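You operate a simulated robot arm through the tools that you are given. There is no shell and no other tool.

Carry out the task below with a simulated two-armed robot. There is one attempt and no reset: what you move stays moved.

TASK
Brake the trolley, drop the gate, and pass the blue section from hand to hand onto the red handled board.
Fine: brake first.

It is judged by the outcome, as a careful person would: the job done as asked, and still so three seconds after it is handed in. It fails if anything else is knocked over, pushed out of place, dropped, spilled or broken.

THE ROBOT
Two 7-joint arms with two-finger parallel grippers on one trunk, on a base that drives. Base frame: it is fixed to the floor where the robot stands at the start and does not move with it; the origin is under the middle of the robot, x ahead of it, y to its left, z up. Lengths are in m, angles in degrees, forces in N, time in s.
The left shoulder is at the start at [0.05, 0.161, 1.148], the right one opposite. With the tool pointing down near the work surface each hand reaches from about 0.1 to 0.3 m from the robot's upright axis, wherever it stands, measured 20 degrees to its own side. Places, roughly: brake lever [0.6, 0, 1]; top of the red handled board [0.7, -0.5, 0.7]; trolley gate [0.4, 0.3, 0.8]. Payload 3.43 kg a hand.
The TCP of each hand is the grasp point between the finger pads, 0.03 m short of the fingertips. In the tool frame z runs along the fingers and y along their closing line. The gripper opens to 0.094 m. The fingers are 0.028 m wide and 0.01 m thick; the gripper's body (0.05 by 0.096 m) begins 0.055 m behind the TCP.
Orientation is told as [roll, pitch, yaw] about the base's x, y, z axes, in that order, counted from this pose: with the fingers straight down and closing along the base's y, the tool's x points along the base's -x, its y along +y and its z along -z.

THE INTERFACE
- The arms move only by the tool apply_moves. It takes "left_increments", "right_increments" or both (then of equal length, played together; a hand with none holds still); each is a list of rows, each a list of 7 numbers: the turn, a rotation vector about the tool's x, y, z in degrees, then the shift along the tool's x, y, z in m, then the gripper command, from -1 (shut) to 1 (fully open), values between in proportion. In form: [[wx, wy, wz, dx, dy, dz, gripper], ...]. A call has 1 to 20 rows; each row shifts and turns the commanded pose from where the row before left it, along the tool's axes as they then stand. Each row takes 0.2 s and may step no farther than 0.05 m and 8.6 degrees from the row before; otherwise, or with a gripper value out of range, the whole call is refused. Where a pose cannot be reached the arm comes as near as it can. A force on the tool above 40 N (or 10 N above the force at the start of the call, whichever is more), or a blocked arm, ends the call early, and 0.2 s more pass. The fingers move at their own pace (about 0.045 m/s each) and stop on an object; they squeeze with about 25 N. The grip force told is the motor's: it shows also when the fingers shut on nothing. Time passes only in rows, and 0.2 s behind the last, so rows that do not move let the fingers close. The reply holds the time, the measured pose of the TCP, the force on the tool along the base axes, the opening and the grip force, in the units named above and with some noise, with the torque about the TCP (base axes, N m) and any sound that the robot's microphone picked up, and new pictures: "views" is both (left out), scene, wrist or none (wrist: the cameras of the hands that moved).
- Cameras (640 x 400 px; columns grow to the right, rows downward): "scene" is now at [0.1025, 0.0242, 1.2671]; the picture's right is [0.44, -0.90, 0.00], its down [-0.57, -0.28, -0.77] and it looks along [0.69, 0.34, -0.64] (base axes); focal length 214 px, centre (320, 200). "left" rides on the left gripper at [0.076, -0.014, -0.102] in its tool frame; the picture's right is [0.18, 0.98, 0.00], its down [-0.75, 0.14, -0.64] and it looks along [-0.63, 0.12, 0.77] (tool axes); focal length 243 px, centre (320, 200). "right" rides on the right gripper at [0.076, 0.014, -0.102] in its tool frame; the picture's right is [-0.18, 0.98, 0.00], its down [-0.75, -0.14, -0.64] and it looks along [-0.63, -0.12, 0.77] (tool axes); focal length 243 px, centre (320, 200). There is no depth. A picture from a camera that has moved, and an enlarged one, comes with that camera's place and axes in the base frame and with its lens. The place of the scene camera against the robot may be out by one fixed shift of up to 0.025 m in any direction.
- move_column(by): slides the trunk up (or, below 0, down) by that many m; the arms and the scene camera ride with it, the base frame stays. It gives what a move gives, with no picture.
- drive_base(legs): drives the robot by 1 to 6 legs, each [ahead, left, turn to the left] in m, m and degrees, along the robot's own axes; the way and the turn of a leg run together, so that a leg with both is an arc; at most 1.5 m and 180 degrees a leg. The arms and the cameras ride along, it lands a little off, and it stops where it bumps. It gives what a move gives, and a new picture of the scene camera.
- pan_tilt(pan, tilt): turns the head with the scene camera to pan (to the left, within 80 degrees either way) and tilt (down, from -29 to 69), counted from straight ahead of the robot. It gives what a move gives, and a new picture of the scene camera.
- inspect(camera, box): a new picture of the part [left, top, right, bottom] of that camera's present view, enlarged. The clock stands still meanwhile.
- close_job(): hands the job in; it is judged then, once.

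Places have to be worked out from the pictures, the camera data and where the tool is seen. Open the grippers and draw the arms clear of the work before you hand the job in, unless the task says otherwise.

The tools are called after ">>>" by a JSON object that holds its "fn" and its "kwargs". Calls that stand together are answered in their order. apply_moves: Moves the arms, as the interface text tells. Its arguments: {"type":"object","properties":{"left_increments":{"type":"array","items":{"type":"array","items":{"type":"number"}}},"right_increments":{"type":"array","items":{"type":"array","items":{"type":"number"}}},"views":{"type":"string","enum":["both","scene","wrist","none"]}},"required":[]} The other tools are called the same way: move_column (by) slides the trunk up or down; drive_base (legs) drives the base; pan_tilt (pan, tilt) turns the head that bears the scene camera; inspect (camera, box) takes an enlarged picture of a part of a camera's view; close_job () hands the job in.

At the start:

```text
t: 0.0
left_tcp_pos: [0.3537, 0.3225, 1.11]
left_tcp_rot: [0.1, 0.0, 0.1]
left_ft_force: [1.1, -0.1, 0.4]
left_ft_torque: [0.01, -0.03, 0.01]
left_finger_gap: 0.0941
left_gripper_force: 0.0
right_tcp_pos: [0.4085, -0.026, 1.1673]
right_tcp_rot: [0.0, 0.0, -0.1]
right_ft_force: [0.9, -0.2, -0.1]
right_ft_torque: [0.0, -0.02, -0.01]
right_finger_gap: 0.0942
right_gripper_force: 0.0
trunk travel left (down, up): [-0.175, 0.092]
robot x, y, heading: [-0.0014, -0.0037, -0.0]
head pan, tilt: [26.4, 39.6]
```

scene: 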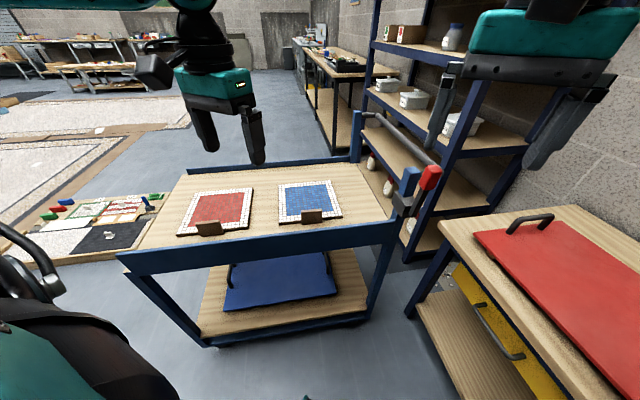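
right: 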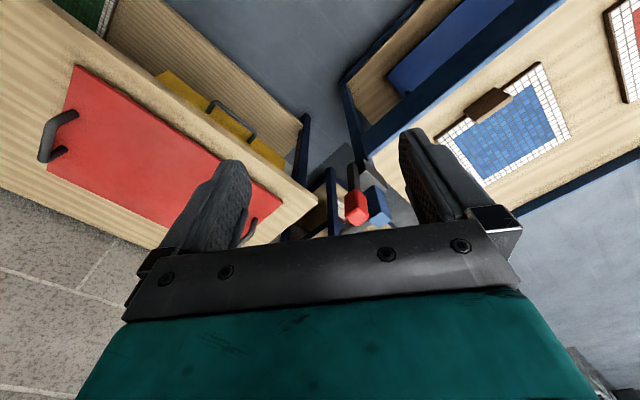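
left: 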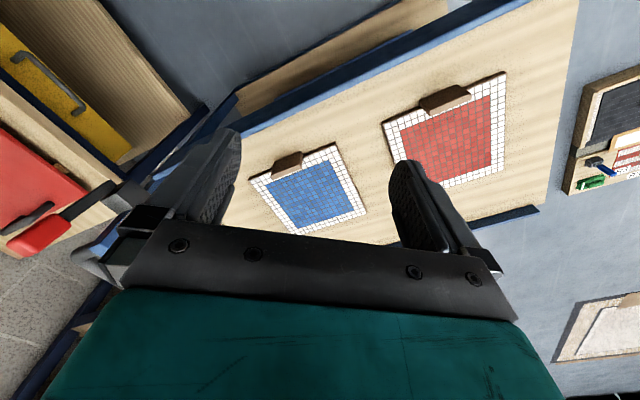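

I start by looking closer at the brake lever, the gate and the mosaic sections in the scene picture.

>>> {"fn": "inspect", "kwargs": {"camera": "scene", "box": [340, 100, 480, 270]}}

>>> {"fn": "inspect", "kwargs": {"camera": "scene", "box": [110, 150, 430, 350]}}

>>> {"fn": "inspect", "kwargs": {"camera": "right", "box": [270, 60, 590, 260]}}

>>> {"fn": "inspect", "kwargs": {"camera": "left", "box": [0, 0, 640, 400]}}

```text
2.35 times, centred on (410, 185) of scene
camera zoom: at [0.1025, 0.0242, 1.2671], right [0.44, -0.9, 0.0], down [-0.57, -0.28, -0.77], along [0.69, 0.34, -0.64], focal length 505 px, centre (108, 235)
```

zoom: 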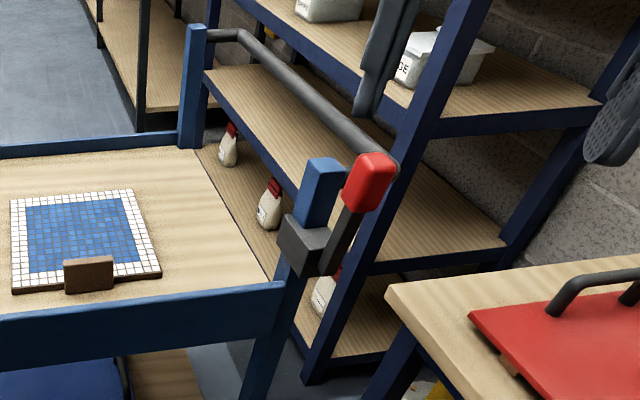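

```text
2.00 times, centred on (270, 250) of scene
camera zoom: at [0.1025, 0.0242, 1.2671], right [0.44, -0.9, 0.0], down [-0.57, -0.28, -0.77], along [0.69, 0.34, -0.64], focal length 429 px, centre (420, 100)
```

zoom: 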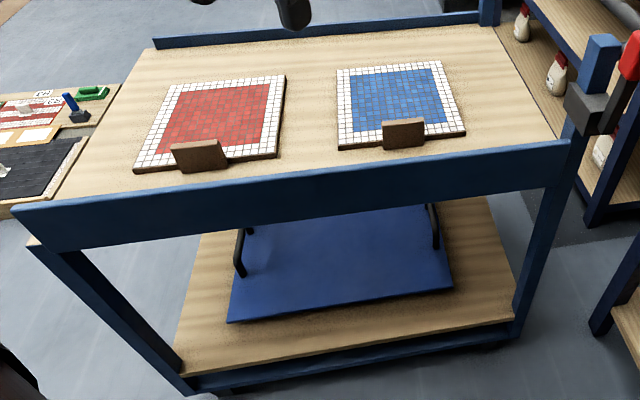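

```text
2.00 times, centred on (430, 160) of right
camera zoom: at [0.3317, -0.0114, 1.2699], right [0.18, 0.98, 0.0], down [0.75, -0.14, 0.64], along [0.63, -0.12, -0.77], focal length 485 px, centre (100, 280)
```

zoom: 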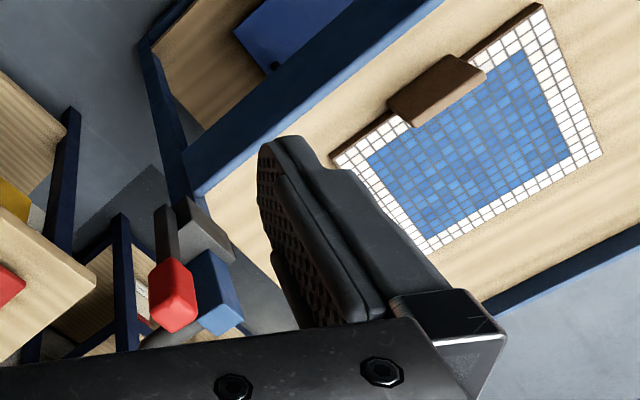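

```text
1.00 times, centred on (320, 200) of left (not enlarged: the box is as wide or as high as the picture)
camera zoom: at [0.2772, 0.3083, 1.2135], right [-0.19, 0.98, 0.0], down [0.75, 0.14, 0.64], along [0.63, 0.12, -0.77], focal length 243 px, centre (320, 200)
```

zoom: 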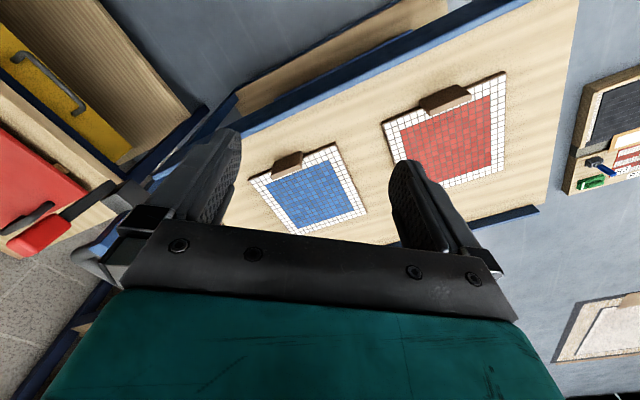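

The brake handle triangulates to about (0.58, 0.00, 0.99), and the blue section's tab to (0.56, 0.29, 0.76), with the trolley turned about 35°. I look around with the head before touching anything.

>>> {"fn": "pan_tilt", "kwargs": {"pan": -20, "tilt": 40}}

>>> {"fn": "inspect", "kwargs": {"camera": "scene", "box": [100, 80, 340, 230]}}

>>> {"fn": "pan_tilt", "kwargs": {"pan": 30, "tilt": 62}}

>>> {"fn": "inspect", "kwargs": {"camera": "scene", "box": [100, 50, 420, 250]}}

```text
t: 1.1
left_tcp_pos: [0.3548, 0.3219, 1.1114]
left_tcp_rot: [0.0, 0.1, 0.1]
left_ft_force: [-0.3, -0.1, -0.8]
left_ft_torque: [-0.02, 0.02, 0.01]
left_finger_gap: 0.0943
left_gripper_force: 0.0
right_tcp_pos: [0.409, -0.0253, 1.1682]
right_tcp_rot: [-0.1, 0.1, 0.0]
right_ft_force: [0.1, -0.1, -0.1]
right_ft_torque: [-0.02, -0.01, 0.03]
right_finger_gap: 0.0938
right_gripper_force: 0.1
trunk travel left (down, up): [-0.175, 0.092]
robot x, y, heading: [0.001, -0.001, 0.0]
head pan, tilt: [-20.0, 40.0]
camera scene: at [0.106, -0.0427, 1.2665], right [-0.34, -0.94, 0.0], down [-0.6, 0.22, -0.77], along [0.72, -0.26, -0.64], focal length 214 px, centre (320, 200)
```

scene: 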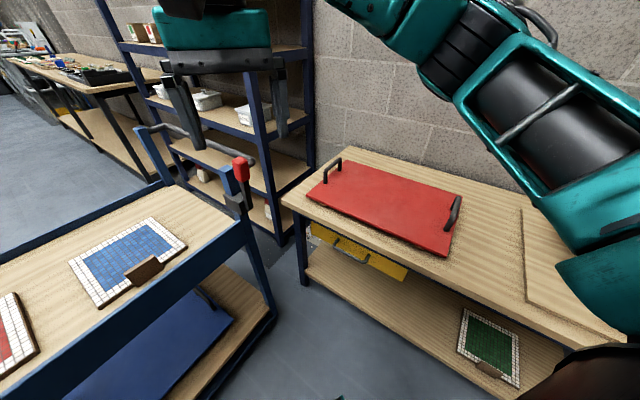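

```text
2.67 times, centred on (220, 155) of scene
camera zoom: at [0.106, -0.0427, 1.2665], right [-0.34, -0.94, 0.0], down [-0.6, 0.22, -0.77], along [0.72, -0.26, -0.64], focal length 572 px, centre (587, 320)
```

zoom: 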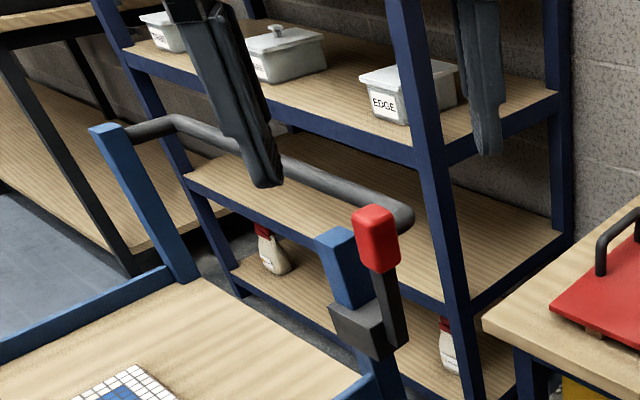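

```text
t: 2.3
left_tcp_pos: [0.3533, 0.3215, 1.1101]
left_tcp_rot: [0.1, 0.0, 0.1]
left_ft_force: [-0.8, 0.0, 0.0]
left_ft_torque: [0.04, 0.0, 0.0]
left_finger_gap: 0.0941
left_gripper_force: 0.1
right_tcp_pos: [0.4086, -0.0263, 1.1671]
right_tcp_rot: [0.0, 0.0, 0.0]
right_ft_force: [-0.2, 0.3, 0.0]
right_ft_torque: [0.05, -0.02, -0.02]
right_finger_gap: 0.0941
right_gripper_force: 0.1
trunk travel left (down, up): [-0.175, 0.092]
robot x, y, heading: [0.0022, -0.001, 0.0]
head pan, tilt: [30.0, 62.0]
camera scene: at [0.0819, 0.0184, 1.2375], right [0.5, -0.87, 0.0], down [-0.76, -0.44, -0.47], along [0.41, 0.23, -0.88], focal length 214 px, centre (320, 200)
```

scene: 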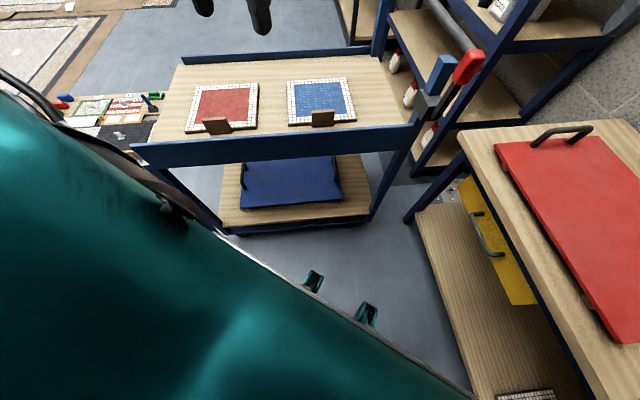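

```text
2.00 times, centred on (260, 150) of scene
camera zoom: at [0.0819, 0.0184, 1.2375], right [0.5, -0.87, 0.0], down [-0.76, -0.44, -0.47], along [0.41, 0.23, -0.88], focal length 429 px, centre (440, 300)
```

zoom: 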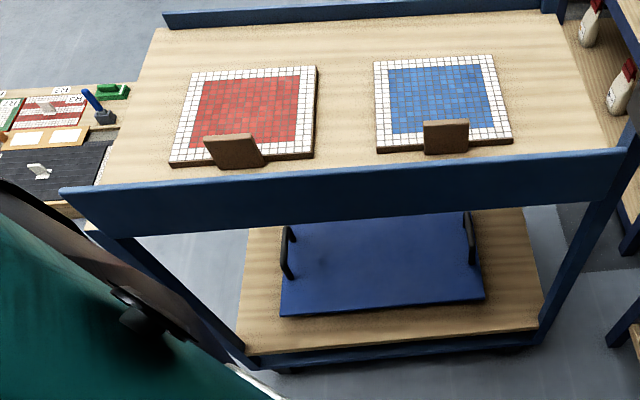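

I aim the head at the brake lever to see how it pivots and zoom in tightly.

>>> {"fn": "pan_tilt", "kwargs": {"pan": 0, "tilt": 32}}

>>> {"fn": "inspect", "kwargs": {"camera": "scene", "box": [270, 150, 366, 210]}}

>>> {"fn": "inspect", "kwargs": {"camera": "right", "box": [310, 140, 430, 215]}}

>>> {"fn": "inspect", "kwargs": {"camera": "left", "box": [0, 130, 240, 280]}}

>>> {"fn": "inspect", "kwargs": {"camera": "left", "box": [160, 0, 560, 250]}}

```text
t: 3.3
left_tcp_pos: [0.3538, 0.3209, 1.111]
left_tcp_rot: [-0.1, 0.0, 0.2]
left_ft_force: [0.5, -0.8, 0.3]
left_ft_torque: [0.01, 0.02, 0.01]
left_finger_gap: 0.094
left_gripper_force: 0.0
right_tcp_pos: [0.4086, -0.0264, 1.1664]
right_tcp_rot: [-0.1, 0.0, 0.0]
right_ft_force: [0.0, -0.8, 0.0]
right_ft_torque: [0.0, -0.05, 0.0]
right_finger_gap: 0.0942
right_gripper_force: 0.1
trunk travel left (down, up): [-0.175, 0.092]
robot x, y, heading: [0.0007, 0.0031, -0.2]
head pan, tilt: [0.0, 32.0]
camera scene: at [0.1157, -0.0136, 1.2787], right [0.0, -1.0, 0.0], down [-0.53, 0.0, -0.85], along [0.85, 0.0, -0.53], focal length 214 px, centre (320, 200)
```

scene: 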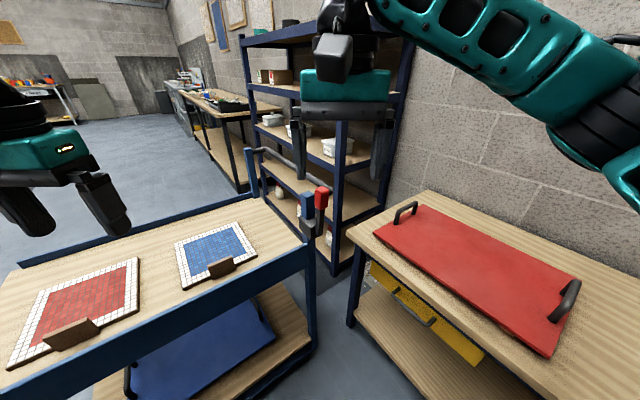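

```text
6.67 times, centred on (318, 180) of scene
camera zoom: at [0.1157, -0.0136, 1.2787], right [0.0, -1.0, 0.0], down [-0.53, 0.0, -0.85], along [0.85, 0.0, -0.53], focal length 1430 px, centre (333, 333)
```

zoom: 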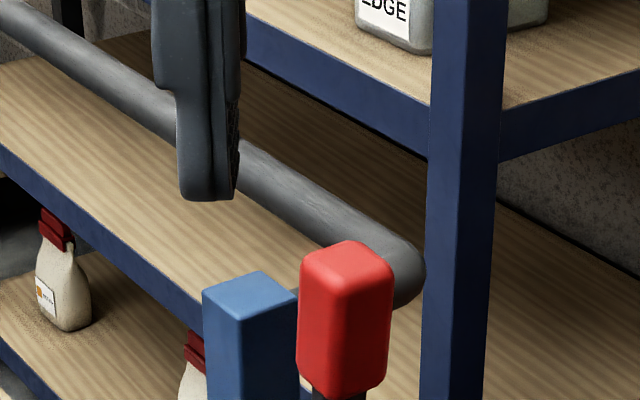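

```text
5.33 times, centred on (370, 178) of right
camera zoom: at [0.3317, -0.0114, 1.2699], right [0.18, 0.98, 0.0], down [0.75, -0.14, 0.64], along [0.63, -0.12, -0.77], focal length 1294 px, centre (53, 320)
```

zoom: 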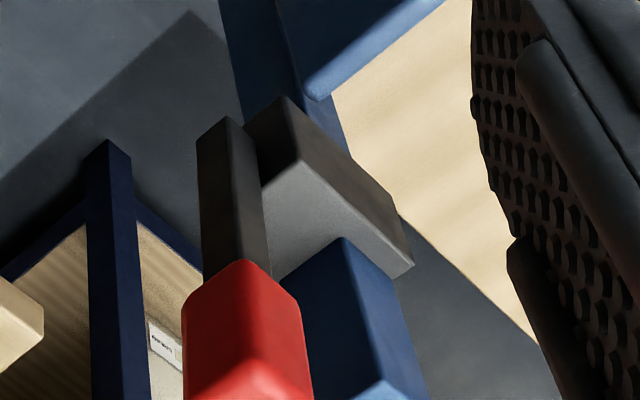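

```text
2.67 times, centred on (120, 205) of left
camera zoom: at [0.2772, 0.3083, 1.2135], right [-0.19, 0.98, 0.0], down [0.75, 0.14, 0.64], along [0.63, 0.12, -0.77], focal length 647 px, centre (853, 187)
```

zoom: 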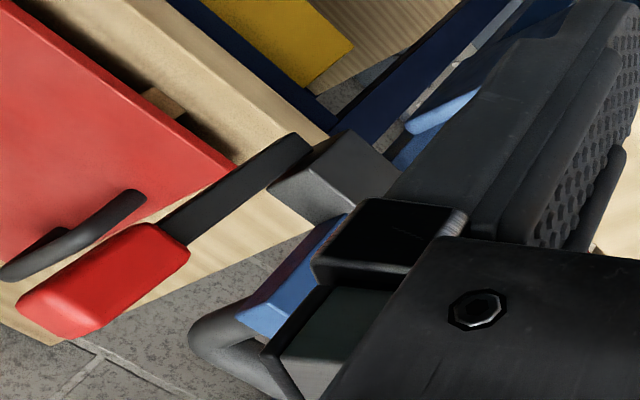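

```text
1.60 times, centred on (360, 125) of left
camera zoom: at [0.2772, 0.3083, 1.2135], right [-0.19, 0.98, 0.0], down [0.75, 0.14, 0.64], along [0.63, 0.12, -0.77], focal length 388 px, centre (256, 320)
```

zoom: 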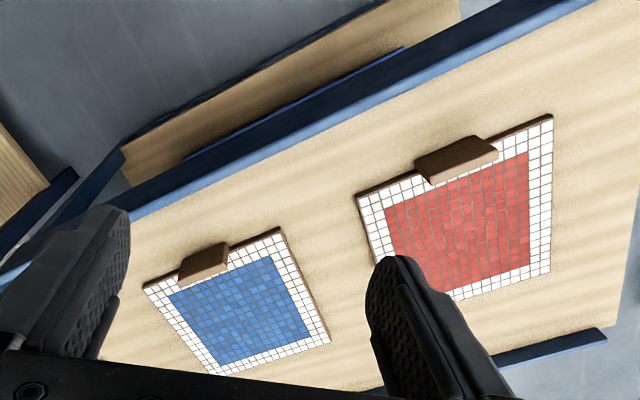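

The lever sits on the side of the block at the near-right post and leans slightly toward the robot, with the trolley's handle bar right behind it, so it should be pulled toward the robot. I turn the right hand 35° so it closes along the trolley's near edge and bring it above the knob.

>>> {"fn": "apply_moves", "kwargs": {"right_increments": [[0, 0, -7, 0, 0, 0, 1], [0, 0, -7, 0, 0, 0, 1], [0, 0, -7, 0, 0, 0, 1], [0, 0, -7, 0, 0, 0, 1], [0, 0, -7, 0, 0, 0, 1], [0, 0, 0, -0.031, -0.0166, 0.0134, 1], [0, 0, 0, -0.031, -0.0166, 0.0134, 1], [0, 0, 0, -0.031, -0.0166, 0.0134, 1], [0, 0, 0, -0.031, -0.0166, 0.0134, 1], [0, 0, 0, -0.031, -0.0166, 0.0134, 1]]}}

>>> {"fn": "inspect", "kwargs": {"camera": "right", "box": [200, 50, 440, 200]}}

```text
t: 5.5
left_tcp_pos: [0.3542, 0.3218, 1.1104]
left_tcp_rot: [-0.1, 0.1, 0.1]
left_ft_force: [-0.4, -0.6, 0.9]
left_ft_torque: [0.02, -0.03, 0.0]
left_finger_gap: 0.0938
left_gripper_force: 0.0
right_tcp_pos: [0.5659, -0.0073, 1.1085]
right_tcp_rot: [-0.1, -0.2, 35.2]
right_ft_force: [0.5, 0.0, 0.3]
right_ft_torque: [0.01, -0.04, 0.0]
right_finger_gap: 0.0941
right_gripper_force: 0.1
right hand out of reach, approached as far as the arm can: row 10
trunk travel left (down, up): [-0.175, 0.092]
robot x, y, heading: [0.0014, 0.0011, -0.1]
head pan, tilt: [0.0, 32.0]
camera scene: at [0.1154, -0.014, 1.2788], right [0.0, -1.0, 0.0], down [-0.53, 0.0, -0.85], along [0.85, 0.0, -0.53], focal length 214 px, centre (320, 200)
camera right: at [0.4938, -0.0383, 1.2096], right [-0.41, 0.91, 0.0], down [0.7, 0.32, 0.64], along [0.59, 0.27, -0.76], focal length 243 px, centre (320, 200)
```

scene: 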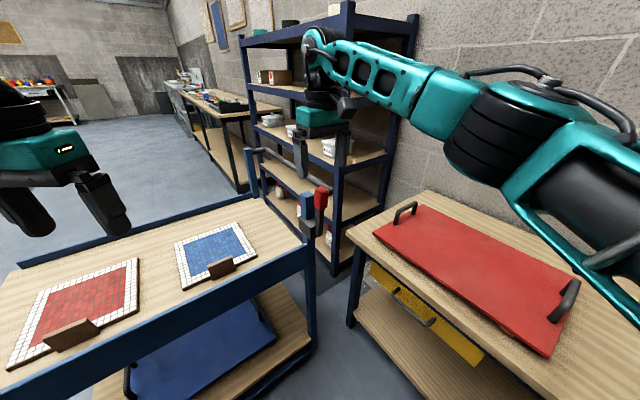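
right: 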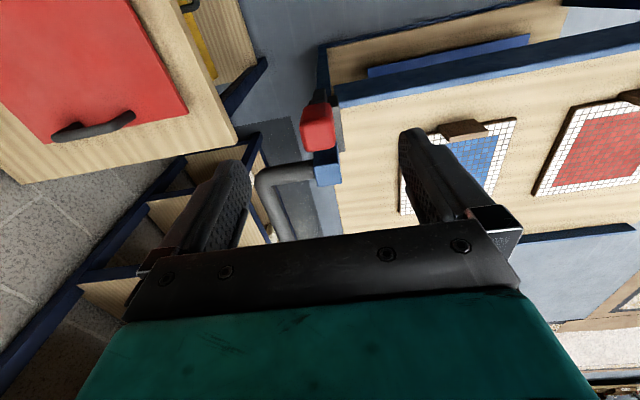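

```text
2.67 times, centred on (320, 125) of right
camera zoom: at [0.4938, -0.0383, 1.2096], right [-0.41, 0.91, 0.0], down [0.7, 0.32, 0.64], along [0.59, 0.27, -0.76], focal length 647 px, centre (320, 400)
```

zoom: 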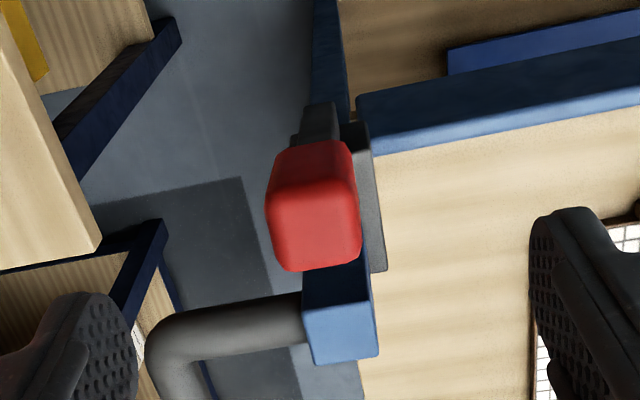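

The arm is at its reach limit here, so I'll have to drive closer. I look straight down first to see the robot's own footprint and the floor clearance.

>>> {"fn": "pan_tilt", "kwargs": {"pan": 0, "tilt": 69}}

>>> {"fn": "pan_tilt", "kwargs": {"pan": 35, "tilt": 69}}

```text
t: 6.5
left_tcp_pos: [0.3545, 0.3224, 1.1108]
left_tcp_rot: [-0.1, -0.1, 0.0]
left_ft_force: [0.3, 0.7, -0.7]
left_ft_torque: [0.02, -0.01, -0.02]
left_finger_gap: 0.0938
left_gripper_force: 0.0
right_tcp_pos: [0.5658, -0.0072, 1.1079]
right_tcp_rot: [0.0, -0.1, 35.2]
right_ft_force: [-0.3, -0.2, -0.3]
right_ft_torque: [0.01, -0.01, 0.02]
right_finger_gap: 0.0938
right_gripper_force: 0.1
trunk travel left (down, up): [-0.175, 0.092]
robot x, y, heading: [0.0009, -0.0025, 0.1]
head pan, tilt: [0.0, 68.8]
camera scene: at [0.0821, -0.0137, 1.2304], right [0.0, -1.0, 0.0], down [-0.93, 0.0, -0.36], along [0.36, 0.0, -0.93], focal length 214 px, centre (320, 200)
```

scene: 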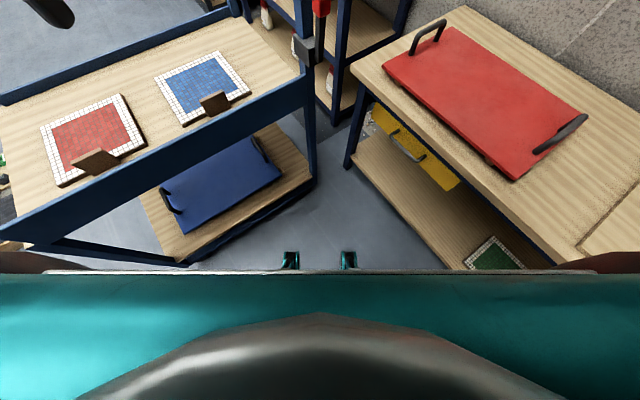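

```text
t: 7.5
left_tcp_pos: [0.3541, 0.322, 1.1109]
left_tcp_rot: [0.0, -0.1, 0.1]
left_ft_force: [-0.6, -0.1, 0.8]
left_ft_torque: [-0.01, 0.02, 0.0]
left_finger_gap: 0.094
left_gripper_force: 0.1
right_tcp_pos: [0.5652, -0.0065, 1.1065]
right_tcp_rot: [0.0, -0.1, 35.0]
right_ft_force: [-0.5, -0.2, 0.3]
right_ft_torque: [-0.03, 0.02, 0.0]
right_finger_gap: 0.0936
right_gripper_force: 0.2
trunk travel left (down, up): [-0.175, 0.092]
robot x, y, heading: [-0.0005, -0.0022, -0.3]
head pan, tilt: [35.0, 68.8]
camera scene: at [0.0719, 0.0183, 1.2304], right [0.57, -0.82, 0.0], down [-0.76, -0.53, -0.36], along [0.3, 0.21, -0.93], focal length 214 px, centre (320, 200)
```

scene: 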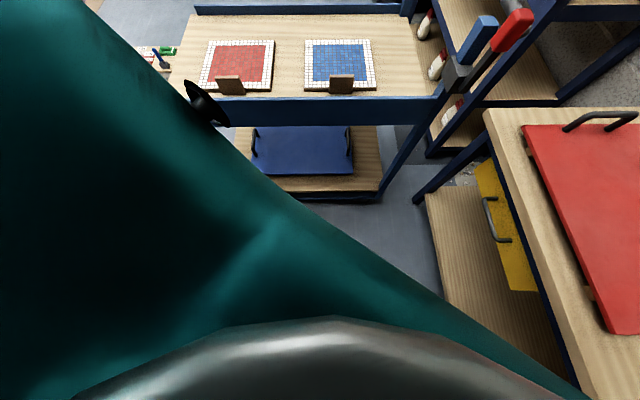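

The trolley's near face is about 0.50 m off along heading 35°, with the gate top at z≈0.82; a bench lies to the right. I fold the right hand back first, then I'll drive in closer and square up to the trolley.

>>> {"fn": "apply_moves", "kwargs": {"right_increments": [[0, 0, 0, 0.031, 0.0166, -0.0134, 1], [0, 0, 0, 0.031, 0.0166, -0.0134, 1], [0, 0, 0, 0.031, 0.0166, -0.0134, 1], [0, 0, 0, 0.031, 0.0166, -0.0134, 1], [0, 0, 0, 0.031, 0.0166, -0.0134, 1], [0, 0, 7, 0, 0, 0, 1], [0, 0, 7, 0, 0, 0, 1], [0, 0, 7, 0, 0, 0, 1], [0, 0, 7, 0, 0, 0, 1], [0, 0, 7, 0, 0, 0, 1], [0, 0, 0, 0.015, -0.045, 0, 1], [0, 0, 0, 0.015, -0.045, 0, 1], [0, 0, 0, 0.015, -0.045, 0, 1], [0, 0, 0, 0.015, -0.045, 0, 1]], "views": "none"}}

>>> {"fn": "pan_tilt", "kwargs": {"pan": 0, "tilt": 50}}

>>> {"fn": "drive_base", "kwargs": {"legs": [[0.156, -0.013, 0], [0, 0, 35]]}}

```text
t: 10.5
left_tcp_pos: [0.3537, 0.3216, 1.1116]
left_tcp_rot: [0.1, 0.0, 0.1]
left_ft_force: [-0.5, -0.7, 1.4]
left_ft_torque: [0.02, -0.04, -0.01]
left_finger_gap: 0.0939
left_gripper_force: 0.1
right_tcp_pos: [0.3302, -0.2106, 1.1703]
right_tcp_rot: [0.1, 0.0, 0.0]
right_ft_force: [-0.7, 0.9, 0.4]
right_ft_torque: [0.02, -0.01, 0.01]
right_finger_gap: 0.0939
right_gripper_force: 0.0
trunk travel left (down, up): [-0.175, 0.092]
robot x, y, heading: [-0.0029, 0.0006, -0.1]
head pan, tilt: [35.0, 68.8]
```

```text
t: 11.5
left_tcp_pos: [0.3544, 0.3212, 1.1112]
left_tcp_rot: [0.0, 0.0, 0.0]
left_ft_force: [0.0, 0.8, -0.5]
left_ft_torque: [-0.03, -0.01, 0.03]
left_finger_gap: 0.094
left_gripper_force: 0.0
right_tcp_pos: [0.3319, -0.207, 1.1722]
right_tcp_rot: [0.1, 0.0, 0.0]
right_ft_force: [0.1, -1.0, -0.3]
right_ft_torque: [0.04, 0.03, -0.02]
right_finger_gap: 0.0941
right_gripper_force: 0.0
trunk travel left (down, up): [-0.175, 0.092]
robot x, y, heading: [-0.003, 0.0022, 0.1]
head pan, tilt: [0.0, 50.0]
camera scene: at [0.1031, -0.0136, 1.2523], right [0.0, -1.0, 0.0], down [-0.77, 0.0, -0.64], along [0.64, 0.0, -0.77], focal length 214 px, centre (320, 200)
```

scene: 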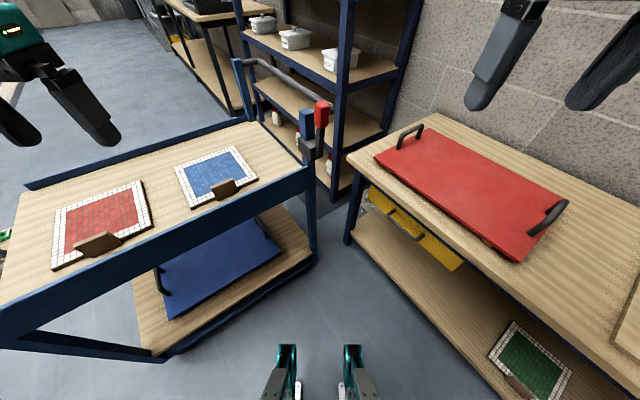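

```text
t: 14.6
left_tcp_pos: [0.2694, 0.4515, 1.1112]
left_tcp_rot: [0.0, 0.0, 34.2]
left_ft_force: [0.8, 0.1, -1.2]
left_ft_torque: [-0.01, 0.01, 0.0]
left_finger_gap: 0.094
left_gripper_force: 0.1
right_tcp_pos: [0.548, -0.0002, 1.17]
right_tcp_rot: [0.0, 0.0, 34.1]
right_ft_force: [0.6, 1.1, 0.7]
right_ft_torque: [0.02, -0.02, -0.03]
right_finger_gap: 0.094
right_gripper_force: 0.1
trunk travel left (down, up): [-0.175, 0.092]
robot x, y, heading: [0.1559, -0.0151, 34.2]
head pan, tilt: [0.0, 50.0]
camera scene: at [0.2394, 0.0389, 1.2523], right [0.56, -0.83, 0.0], down [-0.63, -0.43, -0.64], along [0.53, 0.36, -0.77], focal length 214 px, centre (320, 200)
```

scene: 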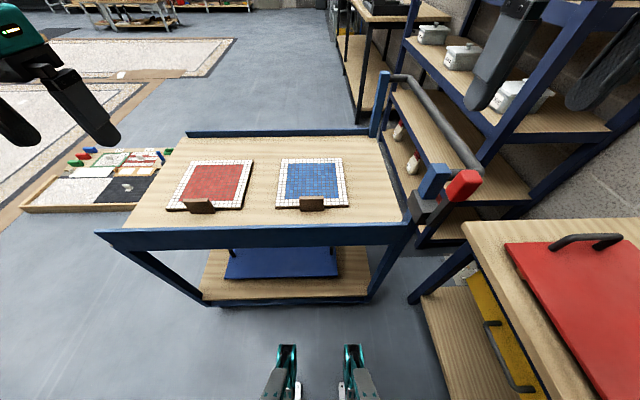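

The robot is now facing the trolley squarely. I take the right wrist view to refine the knob's place.

>>> {"fn": "apply_moves", "kwargs": {"right_increments": [[0, 0, 0, 0, 0, 0.02, 1]], "views": "wrist"}}

>>> {"fn": "inspect", "kwargs": {"camera": "right", "box": [200, 50, 440, 200]}}

>>> {"fn": "inspect", "kwargs": {"camera": "scene", "box": [380, 140, 508, 220]}}

```text
t: 14.9
left_tcp_pos: [0.2703, 0.4527, 1.1106]
left_tcp_rot: [0.0, 0.0, 34.2]
left_ft_force: [0.3, -1.2, 1.1]
left_ft_torque: [-0.03, 0.0, -0.01]
left_finger_gap: 0.0939
left_gripper_force: 0.1
right_tcp_pos: [0.5478, -0.0005, 1.1511]
right_tcp_rot: [0.0, 0.0, 34.1]
right_ft_force: [0.8, -0.8, -0.4]
right_ft_torque: [0.03, 0.0, 0.0]
right_finger_gap: 0.0939
right_gripper_force: 0.1
trunk travel left (down, up): [-0.175, 0.092]
robot x, y, heading: [0.1588, -0.0097, 34.1]
head pan, tilt: [0.0, 50.0]
camera right: at [0.4759, -0.031, 1.2534], right [-0.4, 0.92, 0.0], down [0.7, 0.3, 0.64], along [0.59, 0.26, -0.77], focal length 243 px, centre (320, 200)
```

right: 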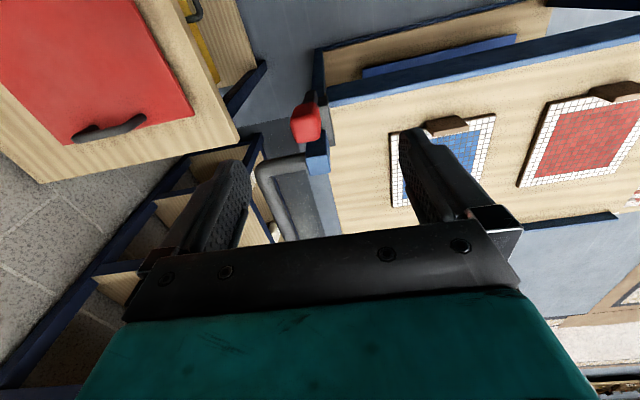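

```text
2.67 times, centred on (320, 125) of right
camera zoom: at [0.4759, -0.031, 1.2534], right [-0.4, 0.92, 0.0], down [0.7, 0.3, 0.64], along [0.59, 0.26, -0.77], focal length 647 px, centre (320, 400)
```

zoom: 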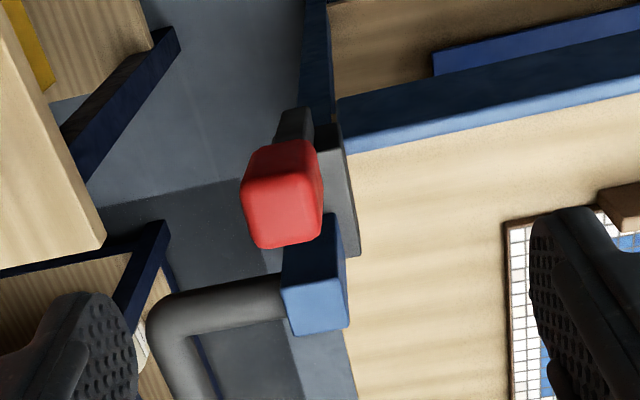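

```text
5.00 times, centred on (444, 180) of scene
camera zoom: at [0.2397, 0.0387, 1.2523], right [0.56, -0.83, 0.0], down [-0.63, -0.43, -0.64], along [0.53, 0.36, -0.77], focal length 1072 px, centre (-300, 300)
```

zoom: 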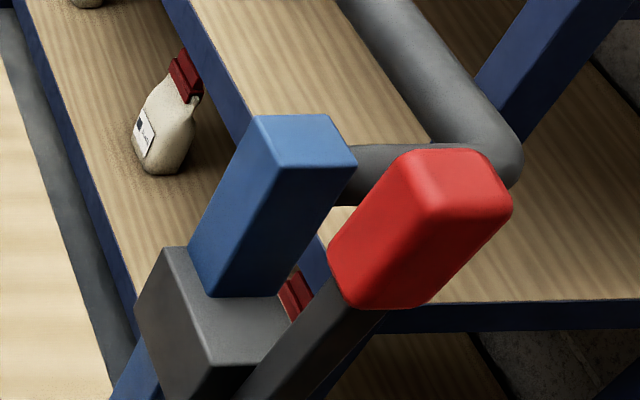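

The zoom settles it: the lever is on the right side of the block, knob about (0.581, -0.003, 0.993), clear of post and bar by 2 to 3 cm. I lower the open right hand over the knob, then check.

>>> {"fn": "apply_moves", "kwargs": {"right_increments": [[0, 0, 0, -0.0256, -0.021, 0, 1], [0, 0, 0, 0, 0, 0.032, 1], [0, 0, 0, 0, 0, 0.032, 1], [0, 0, 0, 0, 0, 0.032, 1], [0, 0, 0, 0, 0, 0.032, 1], [0, 0, 0, 0, 0, 0.033, 1]]}}

>>> {"fn": "inspect", "kwargs": {"camera": "scene", "box": [380, 120, 508, 200]}}

>>> {"fn": "inspect", "kwargs": {"camera": "right", "box": [200, 50, 440, 200]}}

```text
t: 16.4
left_tcp_pos: [0.27, 0.4518, 1.1118]
left_tcp_rot: [0.0, 0.0, 34.2]
left_ft_force: [1.3, 0.0, -0.5]
left_ft_torque: [-0.03, 0.02, -0.01]
left_finger_gap: 0.094
left_gripper_force: 0.1
right_tcp_pos: [0.5802, -0.0018, 0.9885]
right_tcp_rot: [0.0, -0.1, 34.1]
right_ft_force: [-0.6, -0.6, 0.8]
right_ft_torque: [-0.03, 0.0, -0.03]
right_finger_gap: 0.0939
right_gripper_force: 0.1
trunk travel left (down, up): [-0.175, 0.092]
robot x, y, heading: [0.1578, -0.0139, 34.1]
head pan, tilt: [0.0, 50.0]
camera scene: at [0.2396, 0.0387, 1.2524], right [0.56, -0.83, 0.0], down [-0.63, -0.43, -0.64], along [0.53, 0.36, -0.77], focal length 214 px, centre (320, 200)
camera right: at [0.5075, -0.0333, 1.0909], right [-0.4, 0.92, 0.0], down [0.7, 0.3, 0.64], along [0.59, 0.26, -0.77], focal length 243 px, centre (320, 200)
```

scene: 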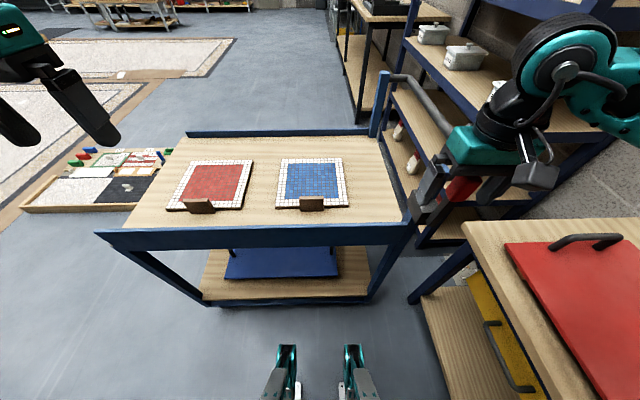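
right: 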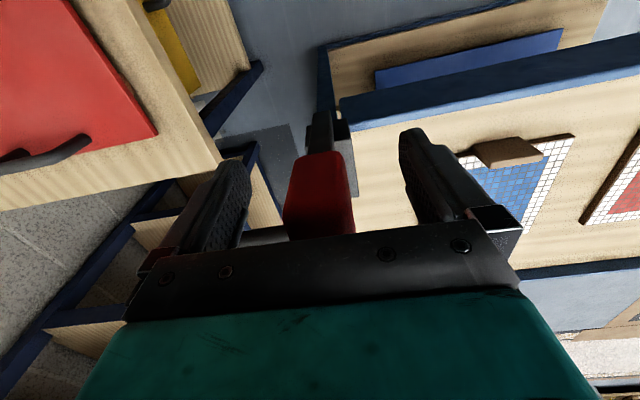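

```text
5.00 times, centred on (444, 160) of scene
camera zoom: at [0.2396, 0.0387, 1.2524], right [0.56, -0.83, 0.0], down [-0.63, -0.43, -0.64], along [0.53, 0.36, -0.77], focal length 1072 px, centre (-300, 400)
```

zoom: 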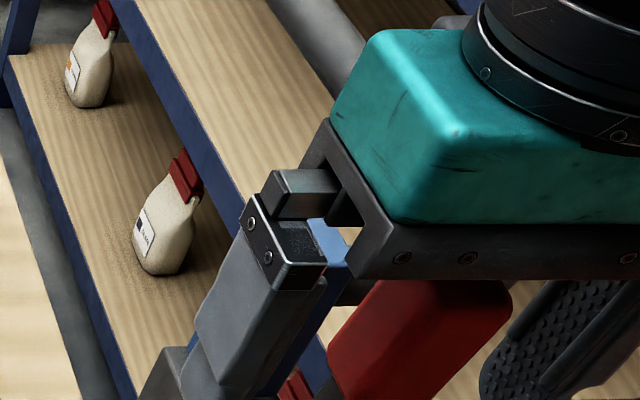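

```text
2.67 times, centred on (320, 125) of right
camera zoom: at [0.5075, -0.0333, 1.0909], right [-0.4, 0.92, 0.0], down [0.7, 0.3, 0.64], along [0.59, 0.26, -0.77], focal length 647 px, centre (320, 400)
```

zoom: 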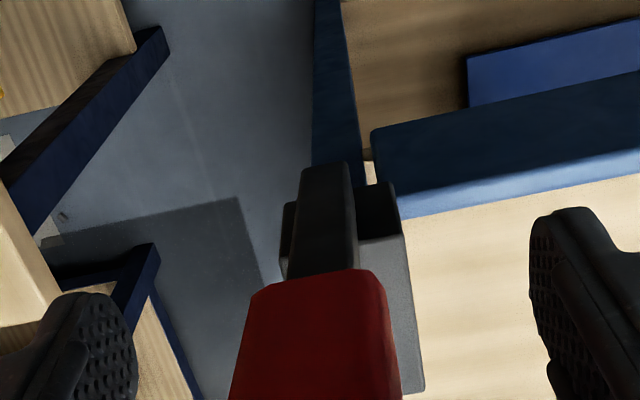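

The knob is centred between the fingers. I close on it and let the grip settle.

>>> {"fn": "apply_moves", "kwargs": {"right_increments": [[0, 0, 0, 0, 0, 0, -1], [0, 0, 0, 0, 0, 0, -1], [0, 0, 0, 0, 0, 0, -1], [0, 0, 0, 0, 0, 0, -1], [0, 0, 0, 0, 0, 0, -1], [0, 0, 0, 0, 0, 0, -1]], "views": "none"}}

>>> {"fn": "apply_moves", "kwargs": {"right_increments": [[0, -4, 0, 0.009, 0, 0.0018, -1], [0, -4, 0, 0.009, 0, 0.0018, -1], [0, -4, 0, 0.009, 0, 0.0018, -1]], "views": "both"}}

```text
t: 17.8
left_tcp_pos: [0.2701, 0.4519, 1.1103]
left_tcp_rot: [0.1, -0.1, 34.2]
left_ft_force: [-0.6, -0.1, 0.4]
left_ft_torque: [0.0, 0.03, -0.02]
left_finger_gap: 0.094
left_gripper_force: 0.0
right_tcp_pos: [0.5803, -0.0018, 0.989]
right_tcp_rot: [0.1, -0.1, 34.2]
right_ft_force: [-0.7, 2.4, -0.1]
right_ft_torque: [0.34, 0.17, 0.64]
right_finger_gap: 0.0327
right_gripper_force: 25.0
trunk travel left (down, up): [-0.175, 0.092]
robot x, y, heading: [0.1529, -0.0147, 34.1]
head pan, tilt: [0.0, 50.0]
```

```text
t: 18.6
left_tcp_pos: [0.2687, 0.4511, 1.1107]
left_tcp_rot: [0.0, -0.1, 34.2]
left_ft_force: [0.0, 0.9, 0.3]
left_ft_torque: [0.01, 0.04, -0.02]
left_finger_gap: 0.094
left_gripper_force: 0.1
right_tcp_pos: [0.5589, -0.0177, 0.9828]
right_tcp_rot: [0.0, -12.2, 34.1]
right_ft_force: [2.5, 0.1, 11.8]
right_ft_torque: [0.82, -0.02, 0.71]
right_finger_gap: 0.0331
right_gripper_force: 25.1
trunk travel left (down, up): [-0.175, 0.092]
robot x, y, heading: [0.1545, -0.01, 34.1]
head pan, tilt: [0.0, 50.0]
camera scene: at [0.239, 0.0387, 1.2525], right [0.56, -0.83, 0.0], down [-0.63, -0.43, -0.64], along [0.53, 0.36, -0.77], focal length 214 px, centre (320, 200)
camera right: at [0.4695, -0.0594, 1.0666], right [-0.4, 0.91, 0.04], down [0.58, 0.22, 0.79], along [0.71, 0.34, -0.62], focal length 243 px, centre (320, 200)
```

scene: 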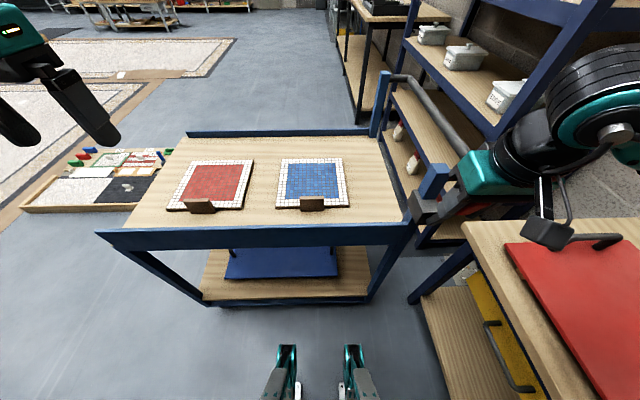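
right: 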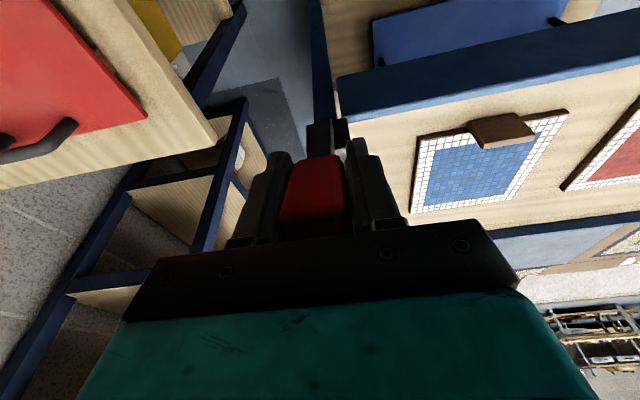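

The lever comes with the hand and the trolley stays put; the 12 N upward force says my arc drops a bit too fast. I continue with less descent.

>>> {"fn": "apply_moves", "kwargs": {"right_increments": [[0, -4, 0, 0.01, 0, -0.0005, -1], [0, -4, 0, 0.01, 0, 0.0, -1], [0, -4, 0, 0.01, 0, 0.0, -1]], "views": "none"}}

>>> {"fn": "inspect", "kwargs": {"camera": "right", "box": [200, 50, 440, 200]}}

>>> {"fn": "inspect", "kwargs": {"camera": "scene", "box": [380, 140, 540, 240]}}

```text
t: 19.4
left_tcp_pos: [0.2668, 0.4508, 1.1123]
left_tcp_rot: [0.0, -0.2, 34.3]
left_ft_force: [-0.3, -0.7, 0.1]
left_ft_torque: [-0.02, -0.03, 0.0]
left_finger_gap: 0.0939
left_gripper_force: 0.1
right_tcp_pos: [0.5739, -0.007, 0.9792]
right_tcp_rot: [0.1, -24.1, 34.1]
right_ft_force: [-10.3, -4.3, 18.5]
right_ft_torque: [0.36, 1.06, 0.54]
right_finger_gap: 0.0327
right_gripper_force: 25.3
right hand out of reach, approached as far as the arm can: row 1, 2, 3
trunk travel left (down, up): [-0.175, 0.092]
robot x, y, heading: [0.1601, -0.0177, 33.9]
head pan, tilt: [0.0, 50.0]
```

```text
2.67 times, centred on (320, 125) of right
camera zoom: at [0.4726, -0.057, 1.0406], right [-0.41, 0.91, 0.08], down [0.43, 0.12, 0.89], along [0.8, 0.4, -0.44], focal length 647 px, centre (320, 400)
```

zoom: 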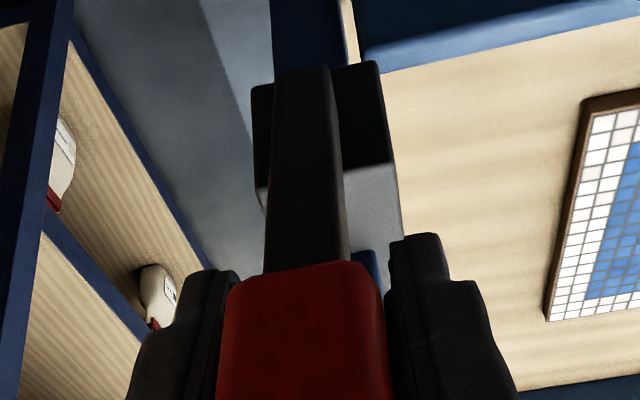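

```text
4.00 times, centred on (460, 190) of scene
camera zoom: at [0.2374, 0.0382, 1.2527], right [0.56, -0.83, 0.0], down [-0.63, -0.43, -0.64], along [0.53, 0.36, -0.76], focal length 858 px, centre (-240, 240)
```

zoom: 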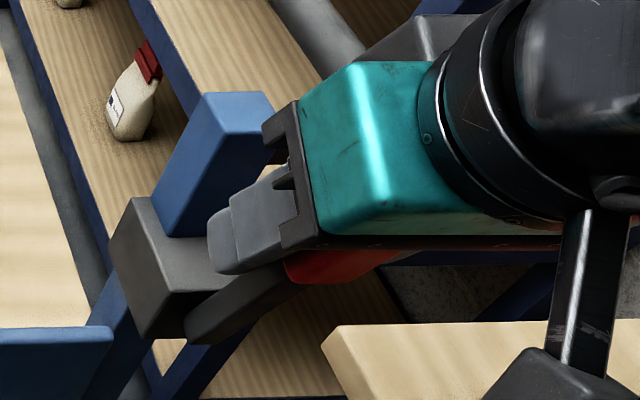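

Pitching the hand this close is outside the arm's reach. I turn the tool back upright while holding the knob, letting it turn between the pads.

>>> {"fn": "apply_moves", "kwargs": {"right_increments": [[0, 6, 0, 0, 0, 0, -1], [0, 6, 0, 0, 0, 0, -1], [0, 6, 0, 0, 0, 0, -1], [0, 6, 0, 0, 0, 0, -1]], "views": "none"}}

```text
t: 20.4
left_tcp_pos: [0.2693, 0.4518, 1.1104]
left_tcp_rot: [0.0, 0.1, 34.3]
left_ft_force: [0.9, -1.2, -0.3]
left_ft_torque: [0.02, -0.01, 0.01]
left_finger_gap: 0.0938
left_gripper_force: 0.1
right_tcp_pos: [0.5784, -0.0084, 0.976]
right_tcp_rot: [0.0, 0.1, 34.1]
right_ft_force: [11.5, 8.6, -1.6]
right_ft_torque: [0.77, -0.54, 0.15]
right_finger_gap: 0.0326
right_gripper_force: 24.8
trunk travel left (down, up): [-0.175, 0.092]
robot x, y, heading: [0.1564, -0.0168, 34.3]
head pan, tilt: [0.0, 50.0]
```

Upright again at (0.578, -0.008, 0.976) with about 14 N along the pull. I look at how the lever sits in the fingers.

>>> {"fn": "inspect", "kwargs": {"camera": "right", "box": [200, 50, 440, 200]}}

>>> {"fn": "inspect", "kwargs": {"camera": "scene", "box": [380, 140, 540, 240]}}

```text
2.67 times, centred on (320, 125) of right
camera zoom: at [0.5049, -0.0375, 1.0783], right [-0.4, 0.92, 0.0], down [0.7, 0.31, 0.64], along [0.59, 0.26, -0.77], focal length 647 px, centre (320, 400)
```

zoom: 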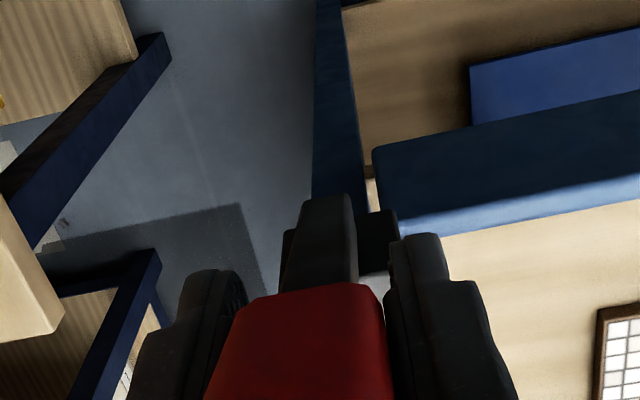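

```text
4.00 times, centred on (460, 190) of scene
camera zoom: at [0.2409, 0.0396, 1.2521], right [0.56, -0.83, 0.0], down [-0.64, -0.43, -0.64], along [0.53, 0.36, -0.77], focal length 858 px, centre (-240, 240)
```

zoom: 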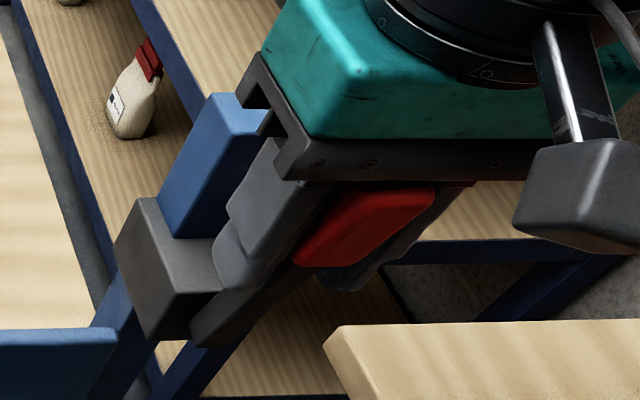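

The lever still sits well between the pads. Now I pull it toward the robot with the tool kept upright, following the arc downward as it goes.

>>> {"fn": "apply_moves", "kwargs": {"right_increments": [[0, 0, 0, 0.012, 0, 0.002, -1], [0, 0, 0, 0.012, 0, 0.003, -1], [0, 0, 0, 0.012, 0, 0.004, -1]], "views": "none"}}

>>> {"fn": "inspect", "kwargs": {"camera": "right", "box": [200, 50, 440, 200]}}

>>> {"fn": "inspect", "kwargs": {"camera": "scene", "box": [380, 140, 540, 240]}}

```text
t: 21.1
left_tcp_pos: [0.2701, 0.4525, 1.1117]
left_tcp_rot: [-0.1, -0.1, 34.2]
left_ft_force: [-0.2, 0.3, 0.2]
left_ft_torque: [-0.01, 0.02, -0.01]
left_finger_gap: 0.094
left_gripper_force: 0.1
right_tcp_pos: [0.5465, -0.0276, 0.9657]
right_tcp_rot: [0.1, 0.1, 34.1]
right_ft_force: [10.3, 5.7, -5.5]
right_ft_torque: [0.66, -0.3, 0.51]
right_finger_gap: 0.033
right_gripper_force: 24.9
trunk travel left (down, up): [-0.175, 0.092]
robot x, y, heading: [0.1569, -0.0116, 34.1]
head pan, tilt: [0.0, 50.0]
```

```text
2.67 times, centred on (320, 125) of right
camera zoom: at [0.4746, -0.0583, 1.0683], right [-0.4, 0.92, 0.0], down [0.7, 0.31, 0.64], along [0.59, 0.26, -0.77], focal length 647 px, centre (320, 400)
```

zoom: 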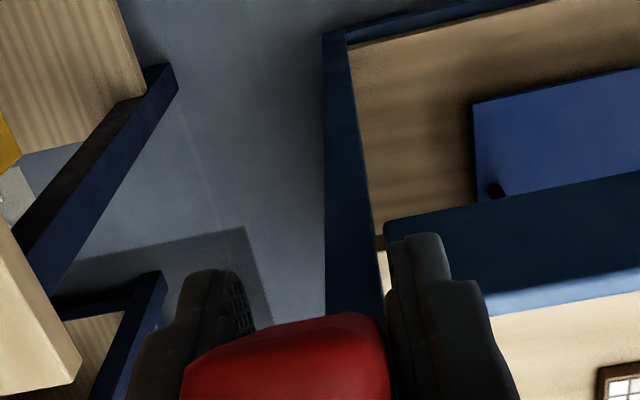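

```text
4.00 times, centred on (460, 190) of scene
camera zoom: at [0.2408, 0.0392, 1.2521], right [0.56, -0.83, 0.0], down [-0.64, -0.43, -0.64], along [0.53, 0.36, -0.77], focal length 858 px, centre (-240, 240)
```

zoom: 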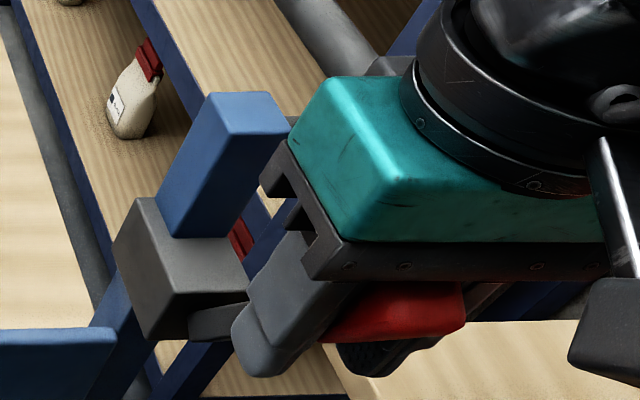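

The lever is clearly tipping (about 33° now), the block and trolley have not shifted. I keep following the arc.

>>> {"fn": "apply_moves", "kwargs": {"right_increments": [[0, 0, 0, 0.011, 0, 0.009, -1], [0, 0, 0, 0.01, 0, 0.01, -1], [0, 0, 0, 0.009, 0, 0.0105, -1]], "views": "none"}}

>>> {"fn": "inspect", "kwargs": {"camera": "scene", "box": [380, 140, 540, 240]}}

```text
t: 21.9
left_tcp_pos: [0.2673, 0.4515, 1.1114]
left_tcp_rot: [0.0, -0.1, 34.2]
left_ft_force: [-0.1, -0.2, -0.1]
left_ft_torque: [-0.01, -0.02, 0.03]
left_finger_gap: 0.094
left_gripper_force: 0.0
right_tcp_pos: [0.5195, -0.0438, 0.9371]
right_tcp_rot: [0.0, -0.1, 34.0]
right_ft_force: [1.2, -1.7, 9.7]
right_ft_torque: [0.77, -0.41, 0.53]
right_finger_gap: 0.0329
right_gripper_force: 24.6
trunk travel left (down, up): [-0.175, 0.092]
robot x, y, heading: [0.1565, -0.0158, 33.9]
head pan, tilt: [0.0, 50.0]
```

```text
4.00 times, centred on (460, 190) of scene
camera zoom: at [0.2389, 0.0385, 1.2525], right [0.56, -0.83, 0.0], down [-0.63, -0.43, -0.64], along [0.53, 0.36, -0.77], focal length 858 px, centre (-240, 240)
```

zoom: 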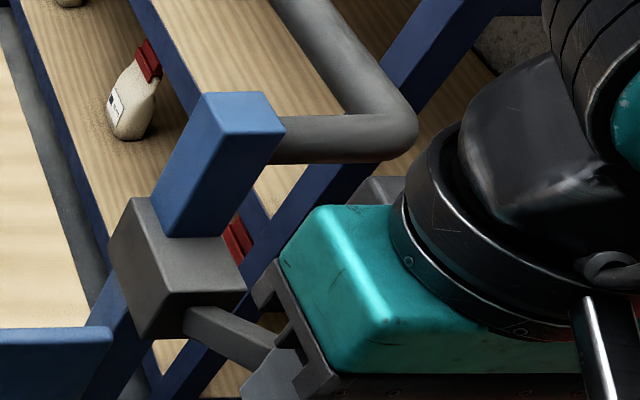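

About 52° now, force moderate. I continue along the arc, watching for a stop or click.

>>> {"fn": "apply_moves", "kwargs": {"right_increments": [[0, 0, 0, 0.0078, 0, 0.0105, -1], [0, 0, 0, 0.0066, 0, 0.0112, -1], [0, 0, 0, 0.0054, 0, 0.012, -1]], "views": "none"}}

>>> {"fn": "inspect", "kwargs": {"camera": "scene", "box": [380, 160, 540, 260]}}

```text
t: 22.8
left_tcp_pos: [0.2692, 0.4517, 1.1122]
left_tcp_rot: [-0.1, -0.1, 34.1]
left_ft_force: [0.1, 0.4, -0.9]
left_ft_torque: [0.0, -0.02, 0.02]
left_finger_gap: 0.0939
left_gripper_force: 0.1
right_tcp_pos: [0.5053, -0.0537, 0.9056]
right_tcp_rot: [0.0, -0.1, 34.1]
right_ft_force: [1.9, -0.1, 31.0]
right_ft_torque: [0.05, 0.12, 0.45]
right_finger_gap: 0.0329
right_gripper_force: 24.8
right hand out of reach, approached as far as the arm can: row 3
trunk travel left (down, up): [-0.175, 0.092]
robot x, y, heading: [0.1611, -0.011, 34.1]
head pan, tilt: [0.0, 50.0]
```

```text
4.00 times, centred on (460, 210) of scene
camera zoom: at [0.2382, 0.0389, 1.253], right [0.56, -0.83, 0.0], down [-0.63, -0.43, -0.64], along [0.53, 0.36, -0.77], focal length 858 px, centre (-240, 160)
```

zoom: 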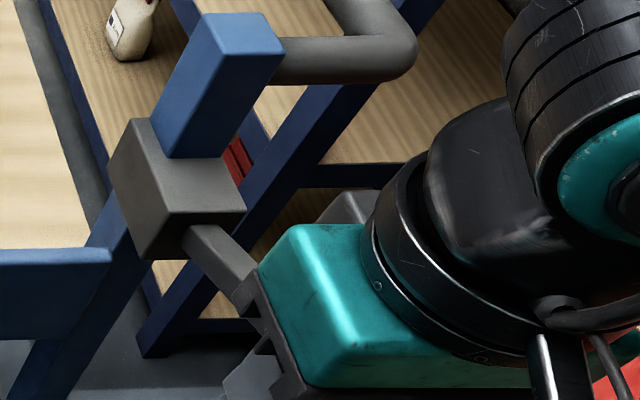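

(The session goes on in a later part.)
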